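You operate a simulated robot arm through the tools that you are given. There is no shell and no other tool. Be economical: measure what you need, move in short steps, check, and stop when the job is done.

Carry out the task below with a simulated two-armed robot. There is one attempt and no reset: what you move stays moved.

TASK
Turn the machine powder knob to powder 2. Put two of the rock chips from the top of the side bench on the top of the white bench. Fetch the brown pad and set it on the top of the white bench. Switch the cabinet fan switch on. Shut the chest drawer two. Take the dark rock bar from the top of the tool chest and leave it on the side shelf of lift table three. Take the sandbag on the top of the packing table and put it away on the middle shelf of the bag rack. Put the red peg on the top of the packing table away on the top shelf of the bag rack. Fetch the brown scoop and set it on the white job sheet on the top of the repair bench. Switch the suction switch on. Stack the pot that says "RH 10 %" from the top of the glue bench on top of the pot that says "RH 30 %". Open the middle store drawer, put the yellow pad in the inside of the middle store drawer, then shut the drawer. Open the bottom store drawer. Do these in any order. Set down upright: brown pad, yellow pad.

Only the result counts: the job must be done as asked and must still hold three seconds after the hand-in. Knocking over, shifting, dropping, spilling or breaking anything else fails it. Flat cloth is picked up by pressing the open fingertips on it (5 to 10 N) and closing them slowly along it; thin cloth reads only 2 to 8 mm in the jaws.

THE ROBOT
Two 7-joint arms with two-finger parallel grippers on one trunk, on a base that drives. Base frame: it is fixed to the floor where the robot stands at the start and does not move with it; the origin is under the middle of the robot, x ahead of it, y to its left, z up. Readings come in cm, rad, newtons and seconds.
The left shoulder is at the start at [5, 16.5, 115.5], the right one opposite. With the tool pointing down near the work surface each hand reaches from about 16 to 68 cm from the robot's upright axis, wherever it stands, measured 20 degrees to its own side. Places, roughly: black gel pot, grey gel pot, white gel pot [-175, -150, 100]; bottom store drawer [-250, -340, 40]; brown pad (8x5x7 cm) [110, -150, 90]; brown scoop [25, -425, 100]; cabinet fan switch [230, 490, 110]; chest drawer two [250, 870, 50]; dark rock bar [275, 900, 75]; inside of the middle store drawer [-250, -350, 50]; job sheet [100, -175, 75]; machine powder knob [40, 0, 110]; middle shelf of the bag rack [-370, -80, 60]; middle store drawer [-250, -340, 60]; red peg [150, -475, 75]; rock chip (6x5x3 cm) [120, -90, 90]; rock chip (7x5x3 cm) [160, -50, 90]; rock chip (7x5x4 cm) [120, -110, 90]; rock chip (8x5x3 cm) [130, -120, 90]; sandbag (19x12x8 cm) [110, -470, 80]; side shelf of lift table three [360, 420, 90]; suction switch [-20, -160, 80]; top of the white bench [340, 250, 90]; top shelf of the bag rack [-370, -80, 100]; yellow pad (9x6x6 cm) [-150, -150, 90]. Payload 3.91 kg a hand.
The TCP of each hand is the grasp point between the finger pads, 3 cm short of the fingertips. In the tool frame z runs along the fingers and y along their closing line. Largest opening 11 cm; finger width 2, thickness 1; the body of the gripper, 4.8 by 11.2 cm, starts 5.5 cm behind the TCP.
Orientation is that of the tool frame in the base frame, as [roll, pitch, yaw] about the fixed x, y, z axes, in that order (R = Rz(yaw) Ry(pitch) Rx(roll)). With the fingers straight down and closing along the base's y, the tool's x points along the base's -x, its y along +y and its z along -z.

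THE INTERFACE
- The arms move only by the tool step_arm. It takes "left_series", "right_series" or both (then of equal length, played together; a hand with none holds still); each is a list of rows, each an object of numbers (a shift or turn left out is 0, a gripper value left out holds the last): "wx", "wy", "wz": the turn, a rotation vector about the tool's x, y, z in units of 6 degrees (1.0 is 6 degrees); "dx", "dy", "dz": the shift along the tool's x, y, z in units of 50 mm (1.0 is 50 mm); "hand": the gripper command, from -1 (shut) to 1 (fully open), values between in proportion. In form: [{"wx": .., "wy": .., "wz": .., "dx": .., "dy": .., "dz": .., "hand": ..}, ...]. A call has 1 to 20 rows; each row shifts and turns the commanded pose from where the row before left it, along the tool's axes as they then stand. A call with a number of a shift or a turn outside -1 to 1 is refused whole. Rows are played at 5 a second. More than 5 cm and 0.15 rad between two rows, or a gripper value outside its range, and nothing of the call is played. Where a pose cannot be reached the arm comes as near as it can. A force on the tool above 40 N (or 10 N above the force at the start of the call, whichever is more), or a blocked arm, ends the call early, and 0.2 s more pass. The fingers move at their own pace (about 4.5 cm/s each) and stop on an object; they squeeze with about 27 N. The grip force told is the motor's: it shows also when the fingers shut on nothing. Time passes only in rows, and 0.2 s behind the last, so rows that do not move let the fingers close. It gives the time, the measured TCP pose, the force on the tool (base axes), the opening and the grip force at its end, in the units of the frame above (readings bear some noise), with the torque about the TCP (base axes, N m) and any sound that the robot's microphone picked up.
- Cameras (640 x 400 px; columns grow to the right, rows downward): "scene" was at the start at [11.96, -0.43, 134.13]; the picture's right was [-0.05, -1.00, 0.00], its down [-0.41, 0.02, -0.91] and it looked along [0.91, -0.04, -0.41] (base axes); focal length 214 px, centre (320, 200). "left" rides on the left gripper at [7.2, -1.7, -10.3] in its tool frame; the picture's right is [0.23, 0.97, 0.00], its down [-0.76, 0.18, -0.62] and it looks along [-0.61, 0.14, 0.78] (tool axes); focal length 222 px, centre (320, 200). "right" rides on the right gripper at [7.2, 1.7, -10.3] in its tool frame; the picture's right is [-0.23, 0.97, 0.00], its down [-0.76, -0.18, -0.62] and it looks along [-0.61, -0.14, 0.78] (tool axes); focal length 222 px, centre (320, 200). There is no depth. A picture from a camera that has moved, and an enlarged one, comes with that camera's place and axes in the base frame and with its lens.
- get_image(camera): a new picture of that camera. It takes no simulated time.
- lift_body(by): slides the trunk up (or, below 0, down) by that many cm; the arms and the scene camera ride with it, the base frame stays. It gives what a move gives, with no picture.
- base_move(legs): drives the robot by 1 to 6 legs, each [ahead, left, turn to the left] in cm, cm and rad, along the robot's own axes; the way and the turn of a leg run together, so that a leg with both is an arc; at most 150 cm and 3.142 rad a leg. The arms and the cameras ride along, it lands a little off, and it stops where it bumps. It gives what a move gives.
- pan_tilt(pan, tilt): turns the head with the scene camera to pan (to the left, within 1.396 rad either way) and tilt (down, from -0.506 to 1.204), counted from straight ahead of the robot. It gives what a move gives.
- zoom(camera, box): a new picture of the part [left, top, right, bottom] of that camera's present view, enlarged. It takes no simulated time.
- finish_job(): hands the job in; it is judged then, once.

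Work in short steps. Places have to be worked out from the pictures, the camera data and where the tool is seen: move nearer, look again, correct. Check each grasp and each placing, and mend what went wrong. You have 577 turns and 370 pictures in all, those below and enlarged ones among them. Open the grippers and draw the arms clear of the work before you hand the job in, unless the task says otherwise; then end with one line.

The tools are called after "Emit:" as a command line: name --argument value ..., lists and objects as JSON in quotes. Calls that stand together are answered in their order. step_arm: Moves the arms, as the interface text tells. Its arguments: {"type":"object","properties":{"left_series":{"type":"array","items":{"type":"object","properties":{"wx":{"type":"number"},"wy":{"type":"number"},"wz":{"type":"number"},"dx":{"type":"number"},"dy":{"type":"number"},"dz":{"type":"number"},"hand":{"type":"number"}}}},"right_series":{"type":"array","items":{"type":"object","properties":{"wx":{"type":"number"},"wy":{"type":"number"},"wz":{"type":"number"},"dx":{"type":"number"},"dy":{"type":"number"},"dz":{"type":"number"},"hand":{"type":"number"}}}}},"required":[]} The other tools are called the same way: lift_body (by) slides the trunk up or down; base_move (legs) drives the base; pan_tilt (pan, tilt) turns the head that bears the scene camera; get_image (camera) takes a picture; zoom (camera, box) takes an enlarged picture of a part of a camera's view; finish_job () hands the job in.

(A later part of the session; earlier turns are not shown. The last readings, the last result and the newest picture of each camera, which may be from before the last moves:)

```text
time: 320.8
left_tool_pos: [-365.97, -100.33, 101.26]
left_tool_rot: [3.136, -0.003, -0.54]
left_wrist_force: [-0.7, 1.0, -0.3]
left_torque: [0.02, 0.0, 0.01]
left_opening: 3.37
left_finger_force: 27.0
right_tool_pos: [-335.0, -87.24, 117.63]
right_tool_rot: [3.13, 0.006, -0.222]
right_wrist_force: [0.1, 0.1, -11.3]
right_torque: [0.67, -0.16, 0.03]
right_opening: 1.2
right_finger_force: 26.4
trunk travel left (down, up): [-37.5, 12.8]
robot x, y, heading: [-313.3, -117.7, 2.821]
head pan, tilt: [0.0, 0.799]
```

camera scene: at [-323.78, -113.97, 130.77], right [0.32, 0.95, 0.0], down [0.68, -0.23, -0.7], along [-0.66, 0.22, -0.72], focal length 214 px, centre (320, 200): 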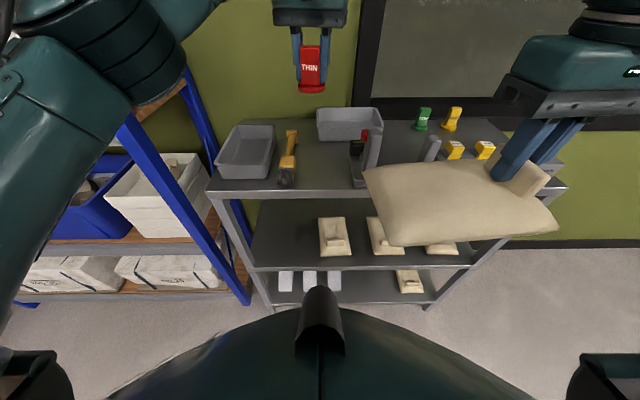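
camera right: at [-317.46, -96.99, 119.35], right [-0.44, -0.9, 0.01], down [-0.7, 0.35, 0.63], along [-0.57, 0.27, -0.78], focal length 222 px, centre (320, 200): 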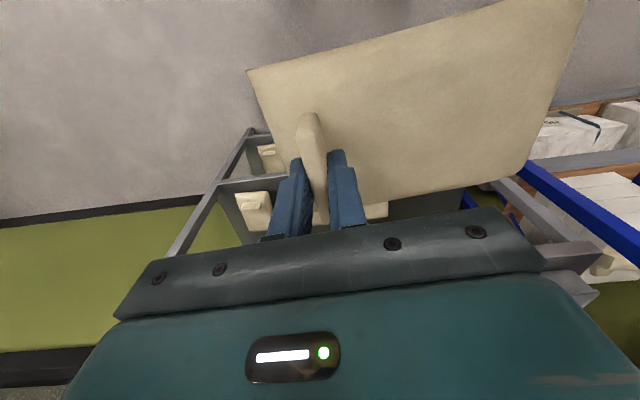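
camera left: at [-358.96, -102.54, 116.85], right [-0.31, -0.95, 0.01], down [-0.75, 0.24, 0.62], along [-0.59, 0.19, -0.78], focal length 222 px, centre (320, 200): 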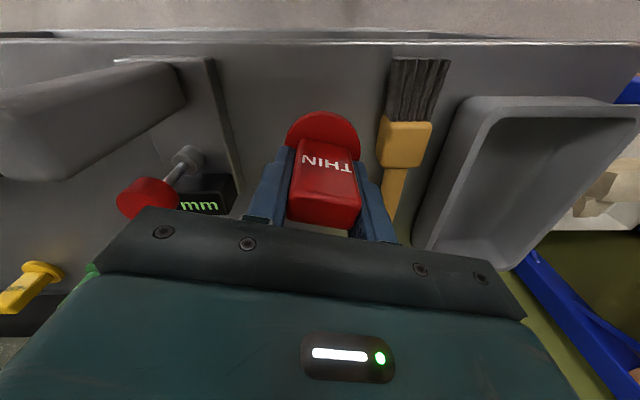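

Emit:
step_arm --left_series '[{"dz": 0.08}, {"dz": 0.06}, {"dz": 0.06}, {"dz": 0.06}, {"dz": 0.05}]'

Emit:
get_image --camera "left"

```text
time: 322.0
left_tool_pos: [-365.99, -100.41, 99.66]
left_tool_rot: [3.137, -0.004, -0.541]
left_wrist_force: [-0.1, 0.5, -0.4]
left_torque: [-0.02, 0.05, -0.01]
left_opening: 3.35
left_finger_force: 26.8
right_tool_pos: [-334.9, -87.18, 117.57]
right_tool_rot: [3.13, 0.006, -0.222]
right_wrist_force: [-1.0, -0.9, -10.9]
right_torque: [0.64, -0.16, 0.01]
right_opening: 1.19
right_finger_force: 26.5
trunk travel left (down, up): [-37.5, 12.8]
robot x, y, heading: [-313.15, -117.85, 2.818]
head pan, tilt: [0.0, 0.799]
```

```text
228 pictures are left
camera left: at [-358.87, -102.6, 109.98], right [-0.31, -0.95, 0.01], down [-0.74, 0.24, 0.62], along [-0.59, 0.19, -0.78], focal length 222 px, centre (320, 200)
```

left: 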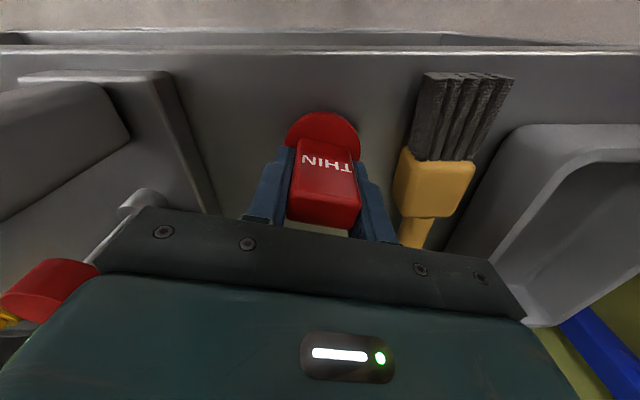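

Still free; continuing down in small steps.

Emit:
step_arm --left_series '[{"dz": 0.07}, {"dz": 0.07}, {"dz": 0.07}, {"dz": 0.07}, {"dz": 0.07}, {"dz": 0.07}]'

Emit:
zoom --camera "scene" --box '[240, 60, 420, 200]'

```text
time: 323.2
left_tool_pos: [-365.96, -100.51, 98.87]
left_tool_rot: [3.141, 0.007, -0.539]
left_wrist_force: [3.0, -2.7, 16.4]
left_torque: [-0.22, -0.35, -0.02]
left_opening: 3.37
left_finger_force: 27.0
right_tool_pos: [-334.79, -87.12, 117.44]
right_tool_rot: [3.133, 0.003, -0.222]
right_wrist_force: [-0.4, 0.0, -12.3]
right_torque: [0.69, -0.17, -0.04]
right_opening: 1.2
right_finger_force: 26.7
trunk travel left (down, up): [-37.5, 12.8]
robot x, y, heading: [-313.28, -117.59, 2.818]
head pan, tilt: [0.0, 0.799]
stopped in row 6 (left hand): the force on the tool passed its limit (the readings are from after the stop); the commanded pose is now the measured one
```

```text
2.86 times, centred on (330, 130) of scene
camera zoom: at [-323.75, -114.16, 130.76], right [0.32, 0.95, 0.0], down [0.68, -0.23, -0.7], along [-0.66, 0.22, -0.72], focal length 613 px, centre (291, 400)
```

zoom: 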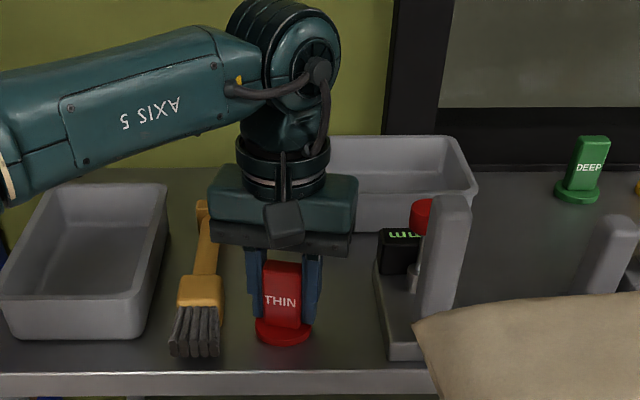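

Contact (shelf ≈93.3). Easing, releasing, rising.

Emit:
step_arm --left_series '[{"dz": -0.03}, {"hand": -0.05}, {}, {}, {"dz": -0.4}, {"dz": -0.8}, {"dz": -0.9}, {"dz": -0.9}, {"dz": -0.9}]'

Emit:
get_image --camera "scene"

```text
time: 325.2
left_tool_pos: [-365.94, -100.29, 118.42]
left_tool_rot: [3.14, 0.004, -0.54]
left_wrist_force: [-0.2, 0.0, 0.7]
left_torque: [-0.02, 0.03, 0.0]
left_opening: 5.22
left_finger_force: 0.0
right_tool_pos: [-334.75, -87.17, 117.61]
right_tool_rot: [3.131, 0.005, -0.222]
right_wrist_force: [0.6, 0.9, -11.9]
right_torque: [0.68, -0.15, 0.01]
right_opening: 1.17
right_finger_force: 27.1
trunk travel left (down, up): [-37.5, 12.8]
robot x, y, heading: [-313.28, -117.64, 2.813]
head pan, tilt: [0.0, 0.799]
```

```text
226 pictures are left
camera scene: at [-323.76, -114.11, 130.77], right [0.32, 0.95, 0.0], down [0.68, -0.23, -0.7], along [-0.66, 0.22, -0.72], focal length 214 px, centre (320, 200)
```

scene: 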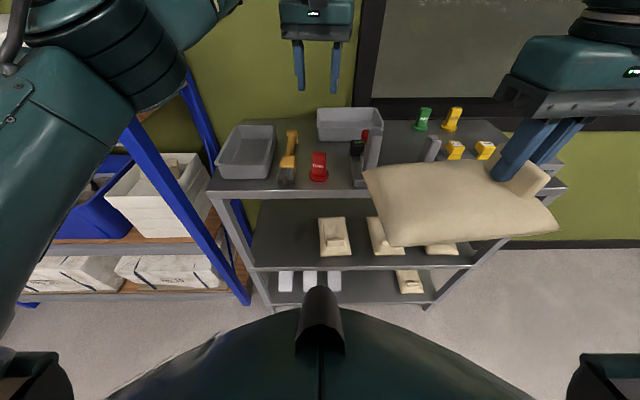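

Peg placed upright. For the sandbag, a vertical hand won't fit under the top shelf, so I'll set it on the glue-bench end and regrasp the tab with a tilted hand. Backing up and turning around.

Emit:
step_arm --left_series '[{"dx": 0.8}, {"dx": 0.8}, {"dx": 0.8}, {"dx": 0.8}, {"dx": 0.8, "hand": 1}]'

Emit:
base_move --legs '[[-22, 0, 0], [0, 0, -3.1]]'

Emit:
get_image --camera "scene"

```text
time: 326.4
left_tool_pos: [-348.75, -110.87, 118.13]
left_tool_rot: [3.141, 0.006, -0.537]
left_wrist_force: [1.0, 0.3, -0.1]
left_torque: [0.0, -0.01, 0.02]
left_opening: 8.75
left_finger_force: 0.0
right_tool_pos: [-334.9, -87.2, 117.58]
right_tool_rot: [3.134, 0.005, -0.221]
right_wrist_force: [-0.8, 0.2, -11.5]
right_torque: [0.71, -0.14, -0.03]
right_opening: 1.19
right_finger_force: 26.6
trunk travel left (down, up): [-37.5, 12.8]
robot x, y, heading: [-313.01, -117.89, 2.82]
head pan, tilt: [0.0, 0.799]
```

```text
time: 335.3
left_tool_pos: [-256.08, -129.24, 118.2]
left_tool_rot: [3.141, 0.003, 2.672]
left_wrist_force: [-0.1, -0.4, 0.0]
left_torque: [0.0, -0.01, -0.01]
left_opening: 11.01
left_finger_force: 0.1
right_tool_pos: [-268.23, -153.74, 117.58]
right_tool_rot: [3.133, 0.003, 2.99]
right_wrist_force: [-0.5, 0.0, -12.1]
right_torque: [-0.73, 0.1, 0.01]
right_opening: 1.19
right_finger_force: 27.1
trunk travel left (down, up): [-37.5, 12.8]
robot x, y, heading: [-291.5, -124.79, -0.252]
head pan, tilt: [0.0, 0.799]
```

```text
225 pictures are left
camera scene: at [-281.59, -127.58, 130.77], right [-0.25, -0.97, 0.0], down [-0.69, 0.18, -0.7], along [0.67, -0.18, -0.72], focal length 214 px, centre (320, 200)
```

scene: 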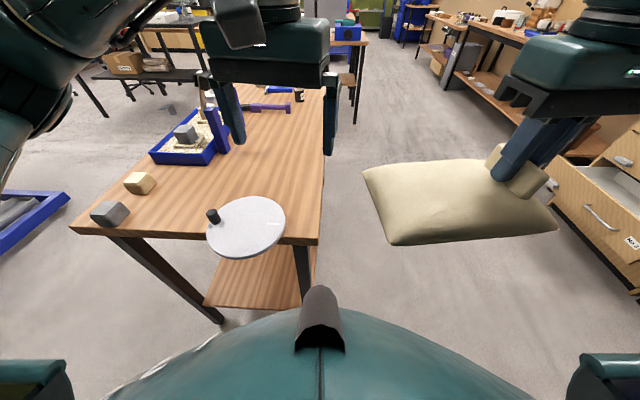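

There's free bench surface beyond the plate near the right edge. Moving the left hand aside, then carrying the bag over (-228,-139).

Emit:
step_arm --left_series '[{"dy": 0.6, "dz": -0.4}, {"dy": 0.6, "dz": -0.4}, {"dy": 0.6, "dz": -0.4}, {"dy": 0.6, "dx": 0.4}, {"dx": 0.8}]'

Emit:
step_arm --right_series '[{"dx": -0.75, "dy": 0.41}, {"dx": -0.75, "dy": 0.41}, {"dx": -0.75, "dy": 0.41}, {"dx": -0.75, "dy": 0.41}, {"dx": -0.75, "dy": 0.41}, {"dx": -0.75, "dy": 0.41}, {"dx": -0.75, "dy": 0.41}, {"dx": -0.75, "dy": 0.41}, {"dx": -0.75, "dy": 0.41}, {"dx": -0.75, "dy": 0.41}]'

Emit:
get_image --camera "scene"

Emit:
get_image --camera "right"

```text
time: 336.5
left_tool_pos: [-256.23, -115.23, 124.54]
left_tool_rot: [3.141, 0.005, 2.67]
left_wrist_force: [-0.6, -0.4, 0.3]
left_torque: [0.01, 0.0, 0.0]
left_opening: 11.03
left_finger_force: 0.0
right_tool_pos: [-268.39, -153.69, 117.48]
right_tool_rot: [3.133, 0.005, 2.99]
right_wrist_force: [-0.5, -0.2, -11.6]
right_torque: [-0.73, 0.12, 0.02]
right_opening: 1.19
right_finger_force: 26.7
trunk travel left (down, up): [-37.5, 12.8]
robot x, y, heading: [-292.3, -125.06, -0.259]
head pan, tilt: [0.0, 0.799]
```

```text
time: 338.7
left_tool_pos: [-256.18, -115.11, 124.39]
left_tool_rot: [-3.139, 0.006, 2.675]
left_wrist_force: [0.1, 1.2, -0.3]
left_torque: [-0.07, 0.0, -0.01]
left_opening: 11.01
left_finger_force: 0.0
right_tool_pos: [-235.72, -140.78, 116.93]
right_tool_rot: [3.134, 0.006, 2.994]
right_wrist_force: [0.1, 0.9, -12.0]
right_torque: [-0.71, 0.09, 0.02]
right_opening: 1.2
right_finger_force: 26.9
right hand out of reach, approached as far as the arm can: row 9, 10
trunk travel left (down, up): [-37.5, 12.8]
robot x, y, heading: [-292.02, -124.93, -0.263]
head pan, tilt: [0.0, 0.799]
```

```text
224 pictures are left
camera scene: at [-281.54, -127.31, 130.78], right [-0.25, -0.97, 0.0], down [-0.69, 0.18, -0.7], along [0.67, -0.18, -0.72], focal length 214 px, centre (320, 200)
```

scene: 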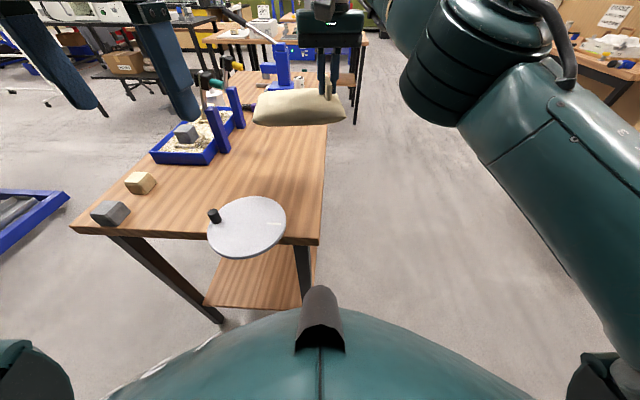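

```text
223 pictures are left
camera right: at [-242.64, -138.1, 127.29], right [0.37, 0.93, 0.01], down [0.72, -0.29, 0.63], along [0.58, -0.22, -0.78], focal length 222 px, centre (320, 200)
```

right: 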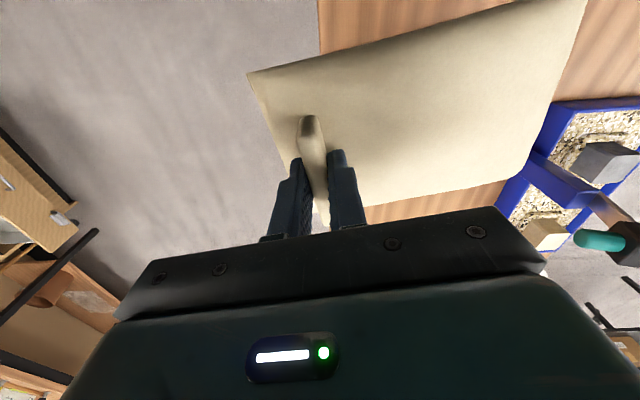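

The tab is right above the bench edge; I lower some (more reach there) and then move further in and left.

Emit:
step_arm --right_series '[{"dz": 0.9}, {"dz": 0.9}, {"dz": 0.6}, {"dx": -0.8}, {"dx": -0.8}, {"dy": 0.8}, {"dy": 0.8}, {"dx": -0.6}]'

Emit:
get_image --camera "right"

Emit:
get_image --camera "scene"

```text
time: 340.5
left_tool_pos: [-256.07, -115.32, 124.33]
left_tool_rot: [3.14, 0.004, 2.671]
left_wrist_force: [-0.1, -0.1, -0.1]
left_torque: [0.03, 0.01, -0.01]
left_opening: 10.99
left_finger_force: 0.1
right_tool_pos: [-233.73, -135.05, 104.63]
right_tool_rot: [3.134, 0.003, 2.991]
right_wrist_force: [0.0, 0.3, -12.9]
right_torque: [-0.7, 0.12, 0.0]
right_opening: 1.16
right_finger_force: 26.4
right hand out of reach, approached as far as the arm can: row 4, 5, 6, 7, 8
trunk travel left (down, up): [-37.5, 12.8]
robot x, y, heading: [-291.71, -124.91, -0.255]
head pan, tilt: [0.0, 0.799]
```

```text
222 pictures are left
camera right: at [-240.71, -132.23, 114.86], right [0.37, 0.93, 0.01], down [0.72, -0.3, 0.62], along [0.58, -0.23, -0.78], focal length 222 px, centre (320, 200)
```

right: 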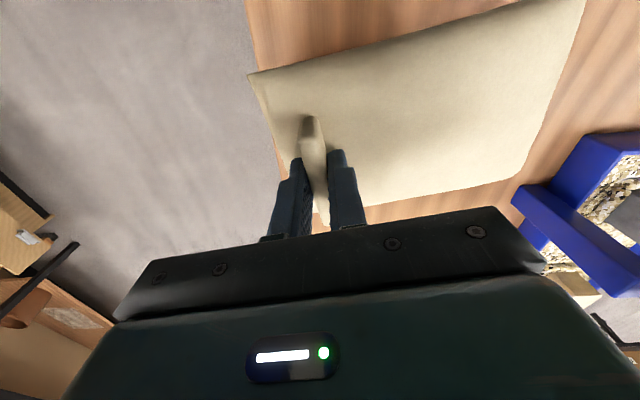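

```text
221 pictures are left
camera scene: at [-281.49, -127.56, 130.76], right [-0.25, -0.97, 0.0], down [-0.69, 0.18, -0.7], along [0.67, -0.18, -0.72], focal length 214 px, centre (320, 200)
```

scene: 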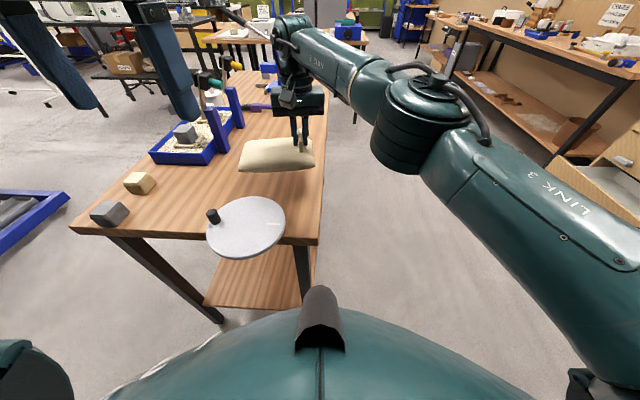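

Over the bench, clear of the plate. Shifting 2 cm further left and lowering to contact.

Emit:
step_arm --right_series '[{"dy": 0.4}, {"dz": 0.4}, {"dz": 0.3}, {"dz": 0.15}, {"dz": 0.1}, {"dz": 0.1}, {"dz": 0.1}]'

Emit:
get_image --camera "right"

```text
time: 342.1
left_tool_pos: [-256.01, -115.19, 124.52]
left_tool_rot: [3.14, 0.002, 2.673]
left_wrist_force: [0.7, 0.8, 0.2]
left_torque: [-0.03, 0.01, 0.02]
left_opening: 10.98
left_finger_force: 0.1
right_tool_pos: [-233.97, -134.1, 98.67]
right_tool_rot: [3.133, 0.005, 2.99]
right_wrist_force: [0.4, -0.2, -11.0]
right_torque: [-0.7, 0.14, 0.01]
right_opening: 1.18
right_finger_force: 26.9
right hand out of reach, approached as far as the arm can: row 1
trunk travel left (down, up): [-37.5, 12.8]
robot x, y, heading: [-291.98, -124.76, -0.259]
head pan, tilt: [0.0, 0.799]
```

```text
220 pictures are left
camera right: at [-240.88, -131.43, 108.95], right [0.37, 0.93, 0.01], down [0.72, -0.3, 0.63], along [0.58, -0.23, -0.78], focal length 222 px, centre (320, 200)
```

right: 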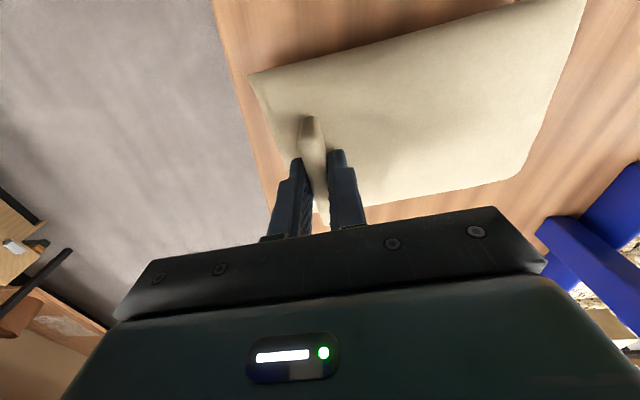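

Emit:
step_arm --right_series '[{"dz": 0.06}, {"dz": 0.06}, {"dz": 0.06}, {"dz": 0.06}, {"dz": 0.06}, {"dz": 0.06}]'

```text
time: 343.5
left_tool_pos: [-256.5, -115.12, 124.53]
left_tool_rot: [3.139, 0.01, 2.672]
left_wrist_force: [1.1, 0.1, -0.5]
left_torque: [-0.02, -0.03, 0.01]
left_opening: 11.01
left_finger_force: 0.0
right_tool_pos: [-233.94, -134.16, 97.77]
right_tool_rot: [3.131, 0.02, 2.991]
right_wrist_force: [2.8, 0.0, 46.6]
right_torque: [-0.12, -0.25, 0.04]
right_opening: 1.21
right_finger_force: 24.9
trunk travel left (down, up): [-37.5, 12.8]
robot x, y, heading: [-292.34, -124.96, -0.257]
head pan, tilt: [0.0, 0.799]
```

Bag is down (pressed). Easing, releasing, and tilting the hand 40° for the regrasp.

Emit:
step_arm --right_series '[{"dz": -0.1}, {"hand": 0}, {}, {}, {"dz": -0.4}, {"dz": -0.6}, {"wy": -1}, {"wy": -1}, {"wy": -1}, {"wy": -1}, {"wy": -1}, {"wy": -1}, {"wy": -0.7}]'

Emit:
get_image --camera "right"

Emit:
get_image --camera "scene"

```text
time: 346.3
left_tool_pos: [-256.15, -115.24, 124.47]
left_tool_rot: [3.14, 0.007, 2.671]
left_wrist_force: [-0.1, -0.7, 0.1]
left_torque: [0.02, 0.0, 0.01]
left_opening: 10.98
left_finger_force: 0.1
right_tool_pos: [-233.96, -134.2, 102.55]
right_tool_rot: [3.126, 0.709, 2.98]
right_wrist_force: [0.2, 0.4, 0.1]
right_torque: [0.02, 0.01, -0.01]
right_opening: 5.51
right_finger_force: 0.0
trunk travel left (down, up): [-37.5, 12.8]
robot x, y, heading: [-292.09, -124.64, -0.255]
head pan, tilt: [0.0, 0.799]
```

```text
219 pictures are left
camera right: at [-245.83, -130.62, 105.64], right [0.32, 0.93, 0.16], down [0.14, -0.21, 0.97], along [0.94, -0.28, -0.2], focal length 222 px, centre (320, 200)
```

right: 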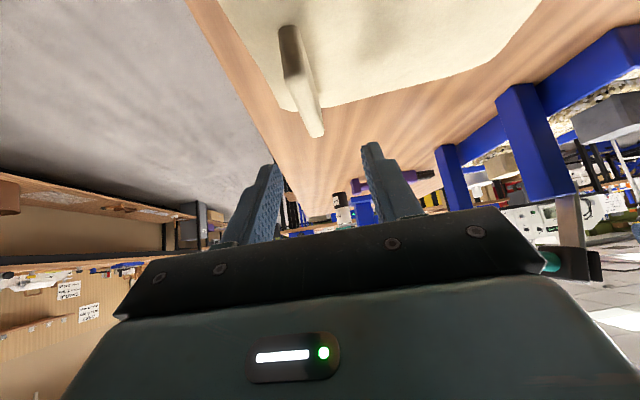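

```text
218 pictures are left
camera scene: at [-281.64, -127.54, 130.78], right [-0.25, -0.97, 0.0], down [-0.69, 0.18, -0.7], along [0.67, -0.18, -0.72], focal length 214 px, centre (320, 200)
```

scene: 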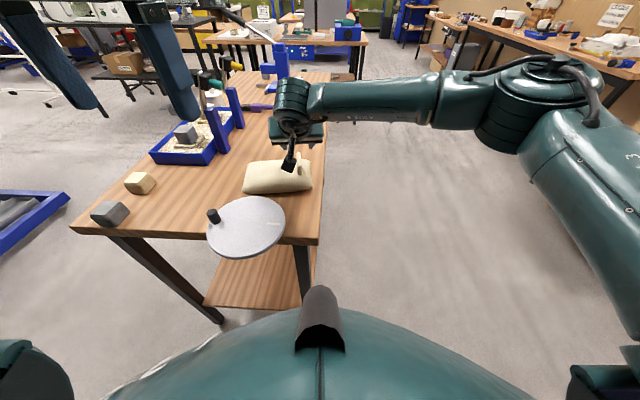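

Regrasp target TCP ≈(-236.7,-133.2,98.9). Moving in and closing on the tab.

Emit:
step_arm --right_series '[{"dx": 0.3, "dy": 0.11}, {"dx": 0.3}, {"dx": 0.28, "dz": 0.12}]'

Emit:
get_image --camera "right"

Emit:
zoom --camera "scene" --box '[220, 70, 340, 210]'

```text
time: 347.1
left_tool_pos: [-256.14, -115.38, 124.37]
left_tool_rot: [3.139, 0.006, 2.673]
left_wrist_force: [0.8, -0.3, 0.1]
left_torque: [0.03, 0.01, 0.01]
left_opening: 11.0
left_finger_force: 0.0
right_tool_pos: [-236.81, -133.02, 99.23]
right_tool_rot: [3.129, 0.707, 2.982]
right_wrist_force: [0.5, -0.1, -0.1]
right_torque: [0.0, -0.01, 0.02]
right_opening: 5.47
right_finger_force: 0.1
trunk travel left (down, up): [-37.5, 12.8]
robot x, y, heading: [-291.99, -124.76, -0.26]
head pan, tilt: [0.0, 0.799]
```

```text
217 pictures are left
camera right: at [-248.63, -129.41, 102.32], right [0.32, 0.94, 0.16], down [0.14, -0.21, 0.97], along [0.94, -0.28, -0.2], focal length 222 px, centre (320, 200)
```

right: 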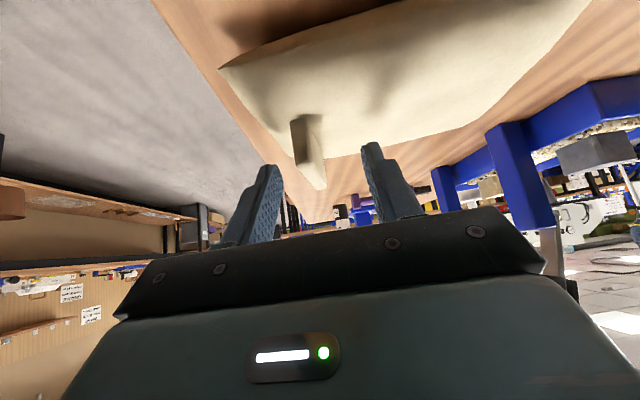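

```text
2.86 times, centred on (280, 140) of scene
camera zoom: at [-281.62, -127.53, 130.78], right [-0.25, -0.97, 0.0], down [-0.69, 0.18, -0.7], along [0.67, -0.18, -0.72], focal length 613 px, centre (434, 371)
```

zoom: 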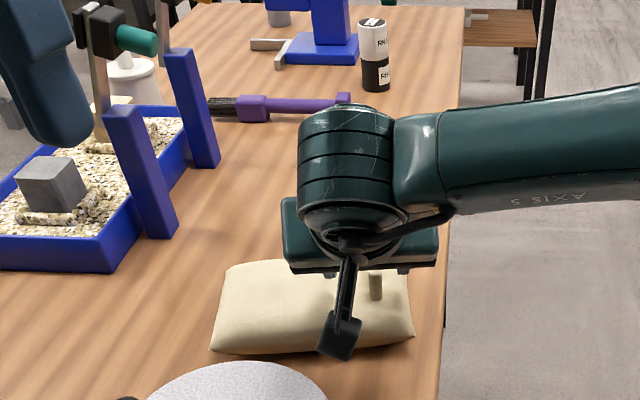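

The fingers only overlap the tab's far corner; shifting 3 cm back to its middle, then closing.

Emit:
step_arm --right_series '[{"dx": 0.27, "dz": -0.18, "dy": -0.03}, {"dx": 0.27, "dz": -0.18}, {"hand": -1}, {}, {}, {}]'

Emit:
get_image --camera "right"

```text
time: 348.5
left_tool_pos: [-256.12, -115.27, 124.49]
left_tool_rot: [3.139, 0.005, 2.671]
left_wrist_force: [-0.1, -1.1, 0.7]
left_torque: [-0.01, -0.03, -0.02]
left_opening: 11.01
left_finger_force: 0.0
right_tool_pos: [-239.96, -132.69, 98.87]
right_tool_rot: [3.13, 0.707, 2.983]
right_wrist_force: [0.6, 0.4, 0.6]
right_torque: [-0.01, -0.01, 0.01]
right_opening: 0.0
right_finger_force: 27.0
trunk travel left (down, up): [-37.5, 12.8]
robot x, y, heading: [-292.3, -124.67, -0.253]
head pan, tilt: [0.0, 0.799]
```

```text
215 pictures are left
camera right: at [-251.92, -129.11, 102.03], right [0.32, 0.94, 0.16], down [0.14, -0.21, 0.97], along [0.94, -0.28, -0.2], focal length 222 px, centre (320, 200)
```

right: 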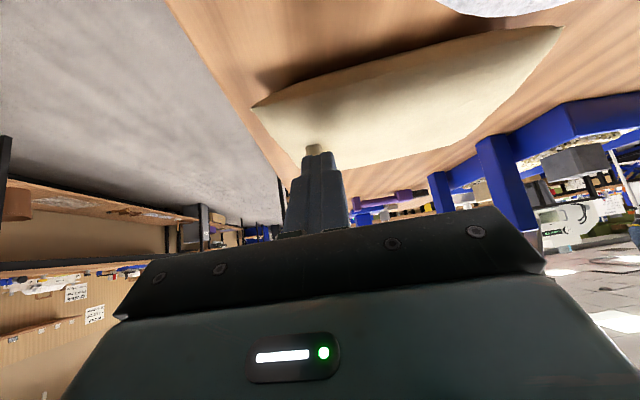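

Missed short: the tab actually spans x≈-238…-232. Reopening and moving 3.7 cm forward.

Emit:
step_arm --right_series '[{"hand": 0}, {}, {}, {"dx": -0.27, "dz": 0.25}, {"dx": -0.27, "dz": 0.26}]'

Emit:
get_image --camera "right"

```text
time: 349.7
left_tool_pos: [-256.25, -115.26, 124.43]
left_tool_rot: [3.139, 0.004, 2.672]
left_wrist_force: [0.3, -0.8, -1.2]
left_torque: [-0.02, 0.0, -0.03]
left_opening: 10.98
left_finger_force: 0.0
right_tool_pos: [-236.62, -133.25, 98.51]
right_tool_rot: [3.129, 0.708, 2.984]
right_wrist_force: [0.4, 0.7, 0.1]
right_torque: [-0.01, 0.01, 0.03]
right_opening: 5.48
right_finger_force: 0.0
trunk travel left (down, up): [-37.5, 12.8]
robot x, y, heading: [-291.94, -124.52, -0.26]
head pan, tilt: [0.0, 0.799]
```

```text
214 pictures are left
camera right: at [-248.37, -129.68, 101.66], right [0.32, 0.94, 0.16], down [0.14, -0.21, 0.97], along [0.94, -0.28, -0.2], focal length 222 px, centre (320, 200)
```

right: 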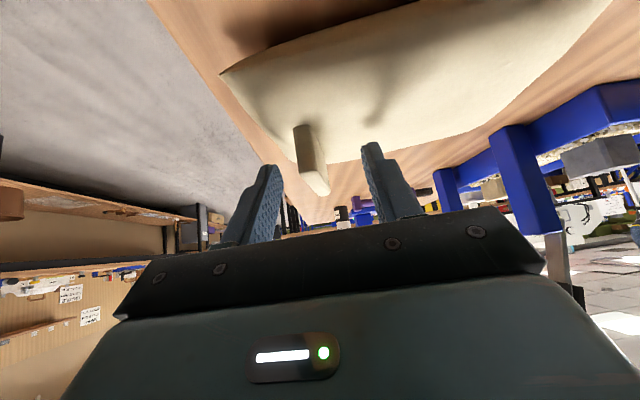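

Good overlap now. One more centimetre forward, then close.

Emit:
step_arm --right_series '[{"dx": -0.13, "dz": 0.13}, {"hand": -1}, {}, {}, {}]'

Emit:
get_image --camera "right"

```text
time: 350.9
left_tool_pos: [-256.17, -115.34, 124.42]
left_tool_rot: [3.14, 0.005, 2.671]
left_wrist_force: [0.8, 0.6, 0.1]
left_torque: [0.03, -0.03, -0.03]
left_opening: 10.98
left_finger_force: 0.1
right_tool_pos: [-235.51, -133.55, 98.46]
right_tool_rot: [3.131, 0.706, 2.979]
right_wrist_force: [0.7, -6.4, 0.3]
right_torque: [-0.03, 0.02, -0.16]
right_opening: 1.2
right_finger_force: 27.1
trunk travel left (down, up): [-37.5, 12.8]
robot x, y, heading: [-292.2, -124.96, -0.259]
head pan, tilt: [0.0, 0.799]
```

```text
213 pictures are left
camera right: at [-247.41, -129.87, 101.64], right [0.32, 0.93, 0.16], down [0.14, -0.21, 0.97], along [0.94, -0.29, -0.2], focal length 222 px, centre (320, 200)
```

right: 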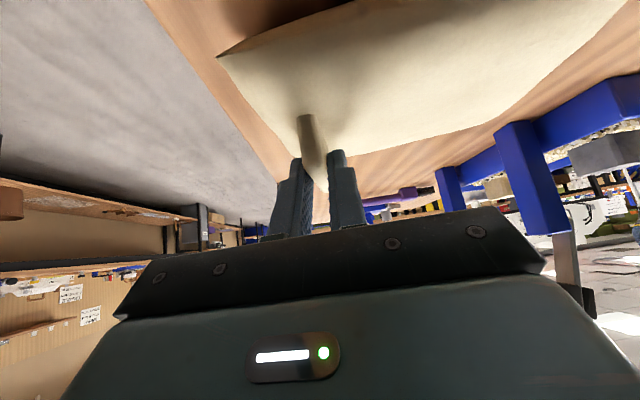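

Gripped. Lifting straight up 4 cm to test.

Emit:
step_arm --right_series '[{"dx": -0.13, "dz": -0.15}, {"dx": -0.2, "dz": -0.23}, {"dx": -0.2, "dz": -0.23}, {}]'

Emit:
get_image --camera "scene"

Emit:
get_image --camera "right"

```text
time: 351.9
left_tool_pos: [-256.11, -115.41, 124.33]
left_tool_rot: [3.14, 0.004, 2.673]
left_wrist_force: [-0.4, -0.3, 0.2]
left_torque: [-0.02, 0.05, -0.03]
left_opening: 11.0
left_finger_force: 0.1
right_tool_pos: [-235.4, -133.48, 102.38]
right_tool_rot: [3.131, 0.705, 2.984]
right_wrist_force: [1.4, -0.6, -11.5]
right_torque: [-0.67, 0.34, -0.02]
right_opening: 1.21
right_finger_force: 26.5
trunk travel left (down, up): [-37.5, 12.8]
robot x, y, heading: [-292.2, -125.03, -0.254]
head pan, tilt: [0.0, 0.799]
```

```text
212 pictures are left
camera scene: at [-281.5, -127.54, 130.76], right [-0.25, -0.97, 0.0], down [-0.69, 0.18, -0.7], along [0.67, -0.18, -0.72], focal length 214 px, centre (320, 200)
```

scene: 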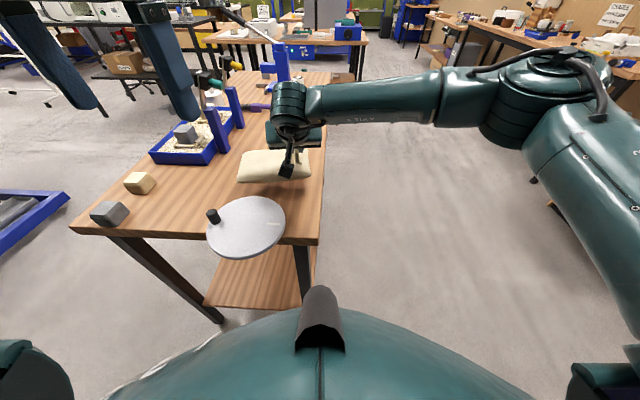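

```text
211 pictures are left
camera right: at [-247.21, -129.9, 105.48], right [0.32, 0.94, 0.16], down [0.15, -0.21, 0.97], along [0.94, -0.28, -0.2], focal length 222 px, centre (320, 200)
```

right: 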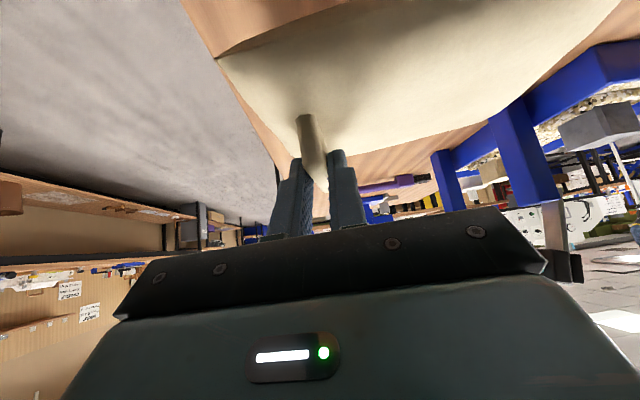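

Bag held level. Raising, retracting, and turning back to the rack.

Emit:
step_arm --right_series '[{"dx": -0.35, "dz": -0.4}, {"dx": -0.35, "dz": -0.4}, {"dx": -0.35, "dz": -0.4}, {"dx": 0.63, "dz": -0.54}, {"dx": 0.63, "dz": -0.54}, {"dx": 0.63, "dz": -0.54}, {"dx": 0.63, "dz": -0.54}, {"dx": 0.63, "dz": -0.54}]'

Emit:
base_move --legs '[[0, 0, 3.055]]'

Emit:
pan_tilt --pan 0 --tilt 0.7

Emit:
get_image --camera "scene"

```text
time: 353.7
left_tool_pos: [-256.17, -115.27, 124.42]
left_tool_rot: [3.141, 0.007, 2.673]
left_wrist_force: [0.6, 0.6, 0.5]
left_torque: [-0.02, -0.01, 0.01]
left_opening: 10.98
left_finger_force: 0.1
right_tool_pos: [-256.06, -130.25, 110.27]
right_tool_rot: [3.132, 0.707, 2.983]
right_wrist_force: [0.0, 0.7, -11.2]
right_torque: [-0.6, 0.34, 0.0]
right_opening: 1.28
right_finger_force: 27.3
trunk travel left (down, up): [-37.5, 12.8]
robot x, y, heading: [-292.08, -124.51, -0.256]
head pan, tilt: [0.0, 0.799]
```

```text
time: 361.3
left_tool_pos: [-328.75, -130.69, 124.47]
left_tool_rot: [3.14, 0.005, -0.566]
left_wrist_force: [0.1, 1.2, -0.7]
left_torque: [0.02, 0.0, 0.01]
left_opening: 11.01
left_finger_force: 0.1
right_tool_pos: [-327.47, -115.75, 110.21]
right_tool_rot: [3.128, 0.707, -0.255]
right_wrist_force: [0.4, -0.1, -11.8]
right_torque: [0.58, -0.4, -0.02]
right_opening: 1.33
right_finger_force: 27.6
trunk travel left (down, up): [-37.5, 12.8]
robot x, y, heading: [-291.81, -124.7, 2.785]
head pan, tilt: [0.0, 0.799]
```

```text
time: 361.9
left_tool_pos: [-328.85, -130.62, 124.36]
left_tool_rot: [3.14, 0.004, -0.567]
left_wrist_force: [0.6, -0.6, 0.0]
left_torque: [-0.02, 0.02, -0.01]
left_opening: 11.01
left_finger_force: 0.0
right_tool_pos: [-327.59, -115.79, 110.15]
right_tool_rot: [3.132, 0.706, -0.256]
right_wrist_force: [0.7, 0.3, -11.7]
right_torque: [0.58, -0.38, -0.04]
right_opening: 1.34
right_finger_force: 27.2
trunk travel left (down, up): [-37.5, 12.8]
robot x, y, heading: [-292.05, -124.66, 2.789]
head pan, tilt: [0.0, 0.7]
```

```text
210 pictures are left
camera scene: at [-303.06, -120.77, 131.59], right [0.35, 0.94, 0.0], down [0.6, -0.22, -0.76], along [-0.72, 0.27, -0.65], focal length 214 px, centre (320, 200)
```

scene: 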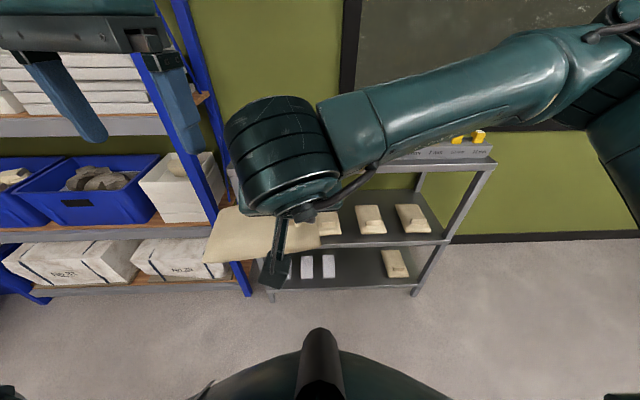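

Existing bags on the middle shelf lie lengthwise into the shelf, leaving an ~18 cm slot at the left: the bag must go in lengthwise, tab at the front. A vertical grasp turned 90° should fit, so I return to the bench to regrasp once more.

Emit:
base_move --legs '[[0, 0, -3.045]]'

Emit:
step_arm --right_series '[{"dx": -0.63, "dz": 0.54}, {"dx": -0.63, "dz": 0.54}, {"dx": -0.63, "dz": 0.54}, {"dx": -0.63, "dz": 0.54}, {"dx": -0.63, "dz": 0.54}]'

Emit:
get_image --camera "scene"

Emit:
get_image --camera "right"

```text
time: 369.6
left_tool_pos: [-255.61, -117.12, 124.52]
left_tool_rot: [3.139, 0.004, 2.622]
left_wrist_force: [0.8, 0.7, 0.0]
left_torque: [0.0, 0.01, -0.01]
left_opening: 10.99
left_finger_force: 0.0
right_tool_pos: [-256.28, -131.98, 110.18]
right_tool_rot: [3.13, 0.706, 2.935]
right_wrist_force: [0.6, -0.2, -11.6]
right_torque: [-0.58, 0.37, -0.02]
right_opening: 1.37
right_finger_force: 26.9
trunk travel left (down, up): [-37.5, 12.8]
robot x, y, heading: [-292.16, -124.9, -0.311]
head pan, tilt: [0.0, 0.7]
```

```text
time: 370.8
left_tool_pos: [-255.59, -117.04, 124.44]
left_tool_rot: [3.14, 0.003, 2.621]
left_wrist_force: [0.7, 0.5, 0.2]
left_torque: [0.03, 0.01, 0.03]
left_opening: 11.0
left_finger_force: 0.1
right_tool_pos: [-235.92, -136.04, 109.91]
right_tool_rot: [3.132, 0.704, 2.937]
right_wrist_force: [0.0, 1.0, -12.0]
right_torque: [-0.52, 0.4, 0.0]
right_opening: 1.41
right_finger_force: 27.9
trunk travel left (down, up): [-37.5, 12.8]
robot x, y, heading: [-292.06, -124.79, -0.305]
head pan, tilt: [0.0, 0.7]
```

```text
209 pictures are left
camera scene: at [-281.17, -128.22, 131.58], right [-0.3, -0.95, 0.0], down [-0.62, 0.19, -0.76], along [0.73, -0.23, -0.65], focal length 214 px, centre (320, 200)
```

scene: 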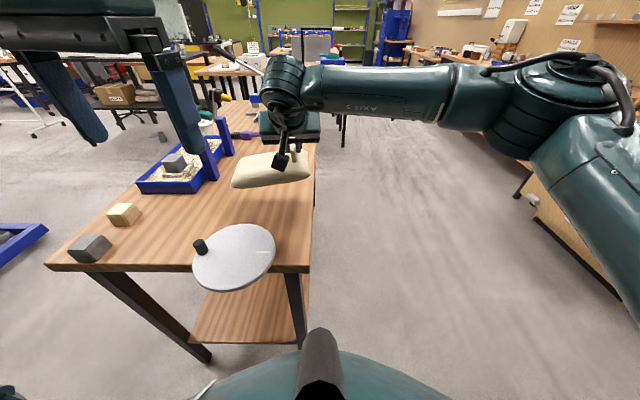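

```text
208 pictures are left
camera right: at [-247.55, -131.8, 112.99], right [0.36, 0.92, 0.15], down [0.14, -0.22, 0.97], along [0.92, -0.33, -0.2], focal length 222 px, centre (320, 200)
```

right: 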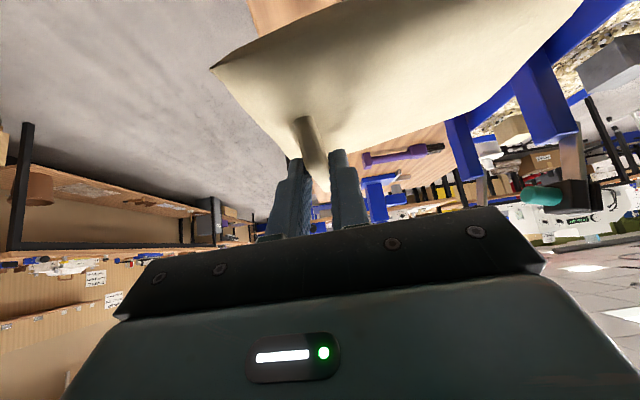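

The bag is slowly slipping in the grip; setting it down now.

Emit:
step_arm --right_series '[{"dy": 0.4}, {"dx": 0.35, "dz": 0.41}, {"dx": 0.35, "dz": 0.41}, {"dx": 0.25, "dz": 0.29}, {"dx": 0.13, "dz": 0.15}, {"dx": 0.1, "dz": 0.12}, {"dx": 0.1, "dz": 0.12}, {"dx": 0.08, "dz": 0.1}]'

Emit:
get_image --camera "right"

Emit:
zoom --camera "scene" --box '[200, 90, 340, 230]'

```text
time: 372.6
left_tool_pos: [-255.7, -117.14, 124.56]
left_tool_rot: [3.138, 0.004, 2.622]
left_wrist_force: [-0.4, -0.4, 0.8]
left_torque: [0.0, -0.01, -0.02]
left_opening: 10.99
left_finger_force: 0.1
right_tool_pos: [-235.3, -134.28, 99.69]
right_tool_rot: [3.129, 0.707, 2.929]
right_wrist_force: [-0.5, -1.6, -8.9]
right_torque: [-0.34, 0.13, -0.12]
right_opening: 1.36
right_finger_force: 27.2
trunk travel left (down, up): [-37.5, 12.8]
robot x, y, heading: [-292.44, -125.15, -0.306]
head pan, tilt: [0.0, 0.7]
```

```text
207 pictures are left
camera right: at [-247.05, -130.1, 102.79], right [0.37, 0.92, 0.16], down [0.13, -0.22, 0.97], along [0.92, -0.33, -0.2], focal length 222 px, centre (320, 200)
```

right: 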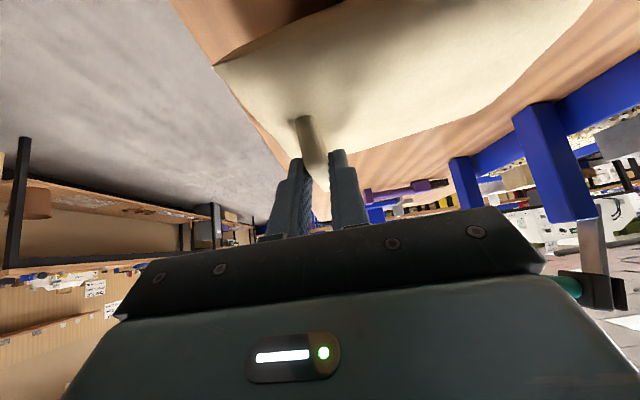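

```text
2.86 times, centred on (270, 160) of scene
camera zoom: at [-281.29, -128.23, 131.6], right [-0.3, -0.95, 0.0], down [-0.61, 0.19, -0.76], along [0.73, -0.23, -0.64], focal length 613 px, centre (463, 314)
```

zoom: 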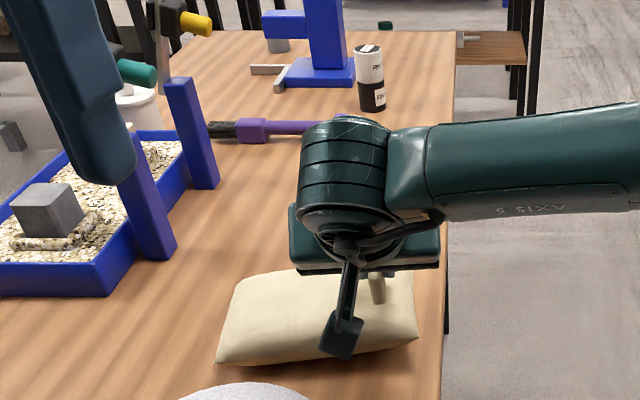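

Down nearly; lowering 1 cm more, releasing, and returning the hand to vertical above.

Emit:
step_arm --right_series '[{"dx": 0.07, "dz": 0.08}, {"dx": 0.07, "dz": 0.08}, {"hand": 0.1}, {}, {}, {"dx": -0.3, "dz": -0.35}, {"dx": -0.3, "dz": -0.35}, {"dx": -0.3, "dz": -0.35}, {"wy": 1}, {"wy": 1}, {"wy": 1}, {"wy": 1}, {"wy": 1}, {"wy": 1}, {"wy": 0.7}]'

Emit:
get_image --camera "right"

```text
time: 375.8
left_tool_pos: [-255.71, -117.11, 124.46]
left_tool_rot: [3.14, 0.006, 2.621]
left_wrist_force: [0.7, -0.2, -0.3]
left_torque: [0.01, -0.01, 0.02]
left_opening: 10.98
left_finger_force: 0.1
right_tool_pos: [-235.58, -134.06, 105.61]
right_tool_rot: [3.135, 0.005, 2.94]
right_wrist_force: [0.3, -0.1, -0.3]
right_torque: [-0.01, 0.0, -0.01]
right_opening: 6.05
right_finger_force: 0.1
trunk travel left (down, up): [-37.5, 12.8]
robot x, y, heading: [-292.43, -125.04, -0.306]
head pan, tilt: [0.0, 0.7]
```

```text
205 pictures are left
camera right: at [-242.39, -131.04, 115.83], right [0.42, 0.91, 0.01], down [0.71, -0.33, 0.62], along [0.57, -0.25, -0.78], focal length 222 px, centre (320, 200)
```

right: 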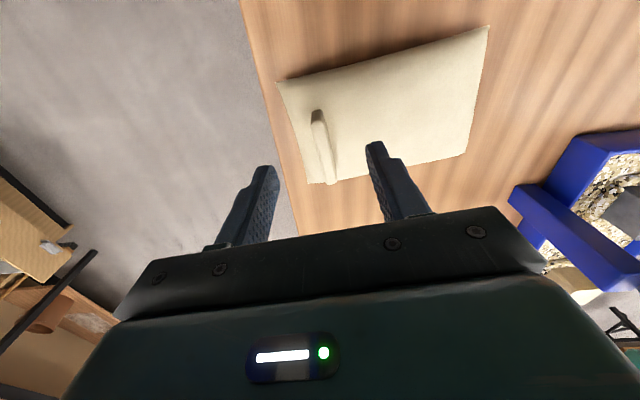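

Bag is settled. Aligning on the tab with the vertical hand and gripping centrally.

Emit:
step_arm --right_series '[{"dx": -0.3, "wz": 0.5}, {"dz": 0.5}, {"dz": 0.5}, {"dz": 0.4}]'

Emit:
get_image --camera "right"

```text
time: 376.8
left_tool_pos: [-255.65, -117.0, 124.4]
left_tool_rot: [-3.141, 0.004, 2.622]
left_wrist_force: [0.5, -1.1, 0.4]
left_torque: [0.01, -0.02, -0.01]
left_opening: 11.01
left_finger_force: 0.1
right_tool_pos: [-235.22, -135.18, 98.06]
right_tool_rot: [3.134, 0.005, 2.886]
right_wrist_force: [0.4, -0.3, -0.6]
right_torque: [-0.01, 0.02, 0.0]
right_opening: 6.04
right_finger_force: 0.1
right hand out of reach, approached as far as the arm can: row 1
trunk travel left (down, up): [-37.5, 12.8]
robot x, y, heading: [-291.99, -124.62, -0.31]
head pan, tilt: [0.0, 0.7]
```

```text
204 pictures are left
camera right: at [-241.85, -131.75, 108.16], right [0.47, 0.89, 0.01], down [0.69, -0.37, 0.63], along [0.56, -0.28, -0.78], focal length 222 px, centre (320, 200)
```

right: 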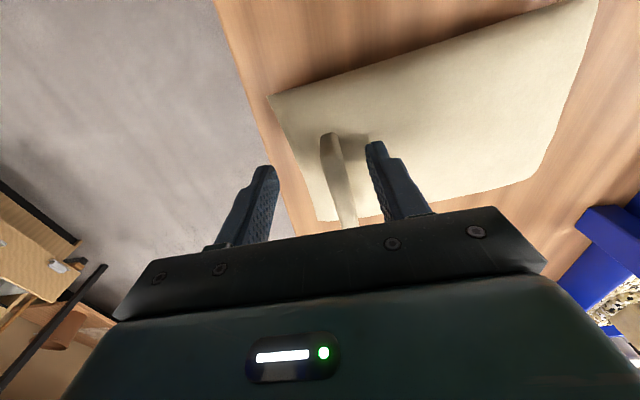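

Tab is 1.2 cm to +y. Raising slightly, shifting, closing.

Emit:
step_arm --right_series '[{"dz": -0.1, "dy": 0.24}, {"hand": -1}, {}, {}, {}]'

Emit:
get_image --camera "right"

```text
time: 378.0
left_tool_pos: [-255.75, -117.2, 124.46]
left_tool_rot: [3.139, 0.005, 2.622]
left_wrist_force: [-0.6, -0.1, 0.5]
left_torque: [-0.01, -0.02, 0.0]
left_opening: 11.03
left_finger_force: 0.1
right_tool_pos: [-235.0, -134.23, 98.4]
right_tool_rot: [3.135, 0.003, 2.888]
right_wrist_force: [-2.0, -5.1, 0.2]
right_torque: [-0.25, 0.52, 0.39]
right_opening: 1.28
right_finger_force: 26.8
trunk travel left (down, up): [-37.5, 12.8]
robot x, y, heading: [-291.88, -124.98, -0.309]
head pan, tilt: [0.0, 0.7]
```

```text
203 pictures are left
camera right: at [-241.64, -130.76, 108.74], right [0.46, 0.89, 0.01], down [0.69, -0.37, 0.62], along [0.56, -0.28, -0.78], focal length 222 px, centre (320, 200)
```

right: 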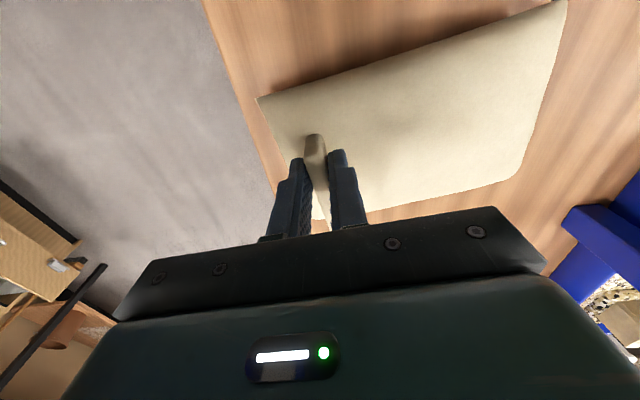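

Gripped. Lifting, retracting 18 cm, then turning the hand 90° so the bag points ahead.

Emit:
step_arm --right_series '[{"dz": -0.5}, {"dz": -0.8}, {"dz": -0.8}, {"dx": 0.7}, {"dx": 0.7}, {"dx": 0.7}, {"dx": 0.7}, {"dx": 0.7}]'

Emit:
step_arm --right_series '[{"wz": 1}, {"wz": 1}, {"wz": 1}, {"wz": 1}, {"wz": 1}, {"wz": 1}, {"wz": 1}, {"wz": 1}, {"wz": 1}, {"wz": 1}, {"wz": 1}, {"wz": 1}, {"wz": 1}, {"wz": 1}, {"wz": 1}]'

Emit:
get_image --camera "scene"

```text
time: 379.8
left_tool_pos: [-255.79, -117.17, 124.53]
left_tool_rot: [3.139, 0.006, 2.621]
left_wrist_force: [-0.1, -0.2, 1.0]
left_torque: [0.0, 0.0, 0.01]
left_opening: 11.0
left_finger_force: 0.1
right_tool_pos: [-252.85, -130.18, 108.66]
right_tool_rot: [3.133, 0.004, 2.885]
right_wrist_force: [-0.5, -0.4, -11.4]
right_torque: [-0.62, 0.36, 0.0]
right_opening: 1.26
right_finger_force: 27.0
right hand out of reach, approached as far as the arm can: row 3
trunk travel left (down, up): [-37.5, 12.8]
robot x, y, heading: [-291.79, -124.74, -0.308]
head pan, tilt: [0.0, 0.7]
```

```text
time: 383.0
left_tool_pos: [-255.68, -117.22, 124.36]
left_tool_rot: [3.14, 0.003, 2.623]
left_wrist_force: [0.0, -0.6, -0.3]
left_torque: [-0.02, 0.02, 0.0]
left_opening: 11.01
left_finger_force: 0.1
right_tool_pos: [-253.0, -129.96, 108.64]
right_tool_rot: [3.138, -0.009, 1.313]
right_wrist_force: [0.1, 0.8, -11.9]
right_torque: [0.34, 0.59, 0.03]
right_opening: 1.28
right_finger_force: 27.4
trunk travel left (down, up): [-37.5, 12.8]
robot x, y, heading: [-291.78, -124.9, -0.309]
head pan, tilt: [0.0, 0.7]
```

```text
202 pictures are left
camera scene: at [-281.29, -128.22, 131.59], right [-0.3, -0.95, 0.0], down [-0.61, 0.19, -0.76], along [0.73, -0.23, -0.64], focal length 214 px, centre (320, 200)
```

scene: 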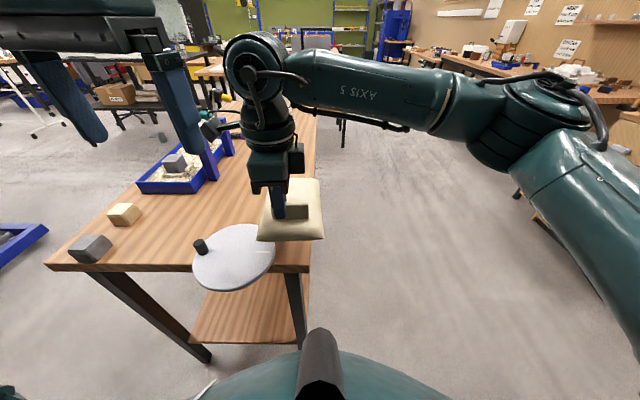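

The bag now points straight ahead with the tab near me. Turning back to the rack.

Emit:
base_move --legs '[[0, 0, 3.087]]'

Emit:
step_arm --left_series '[{"dy": 0.6, "dx": 0.5}, {"dy": 0.6, "dx": 0.5}, {"dx": 0.8}]'

Emit:
get_image --camera "scene"

```text
time: 390.6
left_tool_pos: [-328.89, -129.73, 124.45]
left_tool_rot: [3.141, 0.004, -0.591]
left_wrist_force: [0.0, 0.6, -0.3]
left_torque: [0.01, 0.04, 0.04]
left_opening: 10.98
left_finger_force: 0.2
right_tool_pos: [-330.85, -116.67, 108.55]
right_tool_rot: [3.138, -0.009, -1.898]
right_wrist_force: [0.6, 0.3, -11.6]
right_torque: [-0.38, -0.56, 0.04]
right_opening: 1.31
right_finger_force: 26.9
trunk travel left (down, up): [-37.5, 12.8]
robot x, y, heading: [-292.32, -124.61, 2.765]
head pan, tilt: [0.0, 0.7]
```

```text
time: 391.4
left_tool_pos: [-324.5, -140.04, 124.4]
left_tool_rot: [-3.141, 0.007, -0.593]
left_wrist_force: [0.1, -0.7, -0.2]
left_torque: [0.04, 0.02, 0.01]
left_opening: 11.0
left_finger_force: 0.0
right_tool_pos: [-330.8, -116.76, 108.67]
right_tool_rot: [3.138, -0.009, -1.896]
right_wrist_force: [0.0, -1.0, -11.8]
right_torque: [-0.34, -0.57, 0.0]
right_opening: 1.34
right_finger_force: 26.6
trunk travel left (down, up): [-37.5, 12.8]
robot x, y, heading: [-292.28, -124.68, 2.764]
head pan, tilt: [0.0, 0.7]
```

```text
201 pictures are left
camera scene: at [-302.89, -120.55, 131.61], right [0.37, 0.93, 0.0], down [0.6, -0.24, -0.77], along [-0.71, 0.28, -0.64], focal length 214 px, centre (320, 200)
```

scene: 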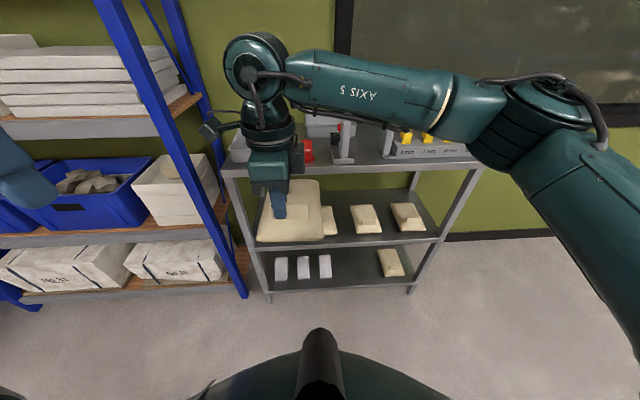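

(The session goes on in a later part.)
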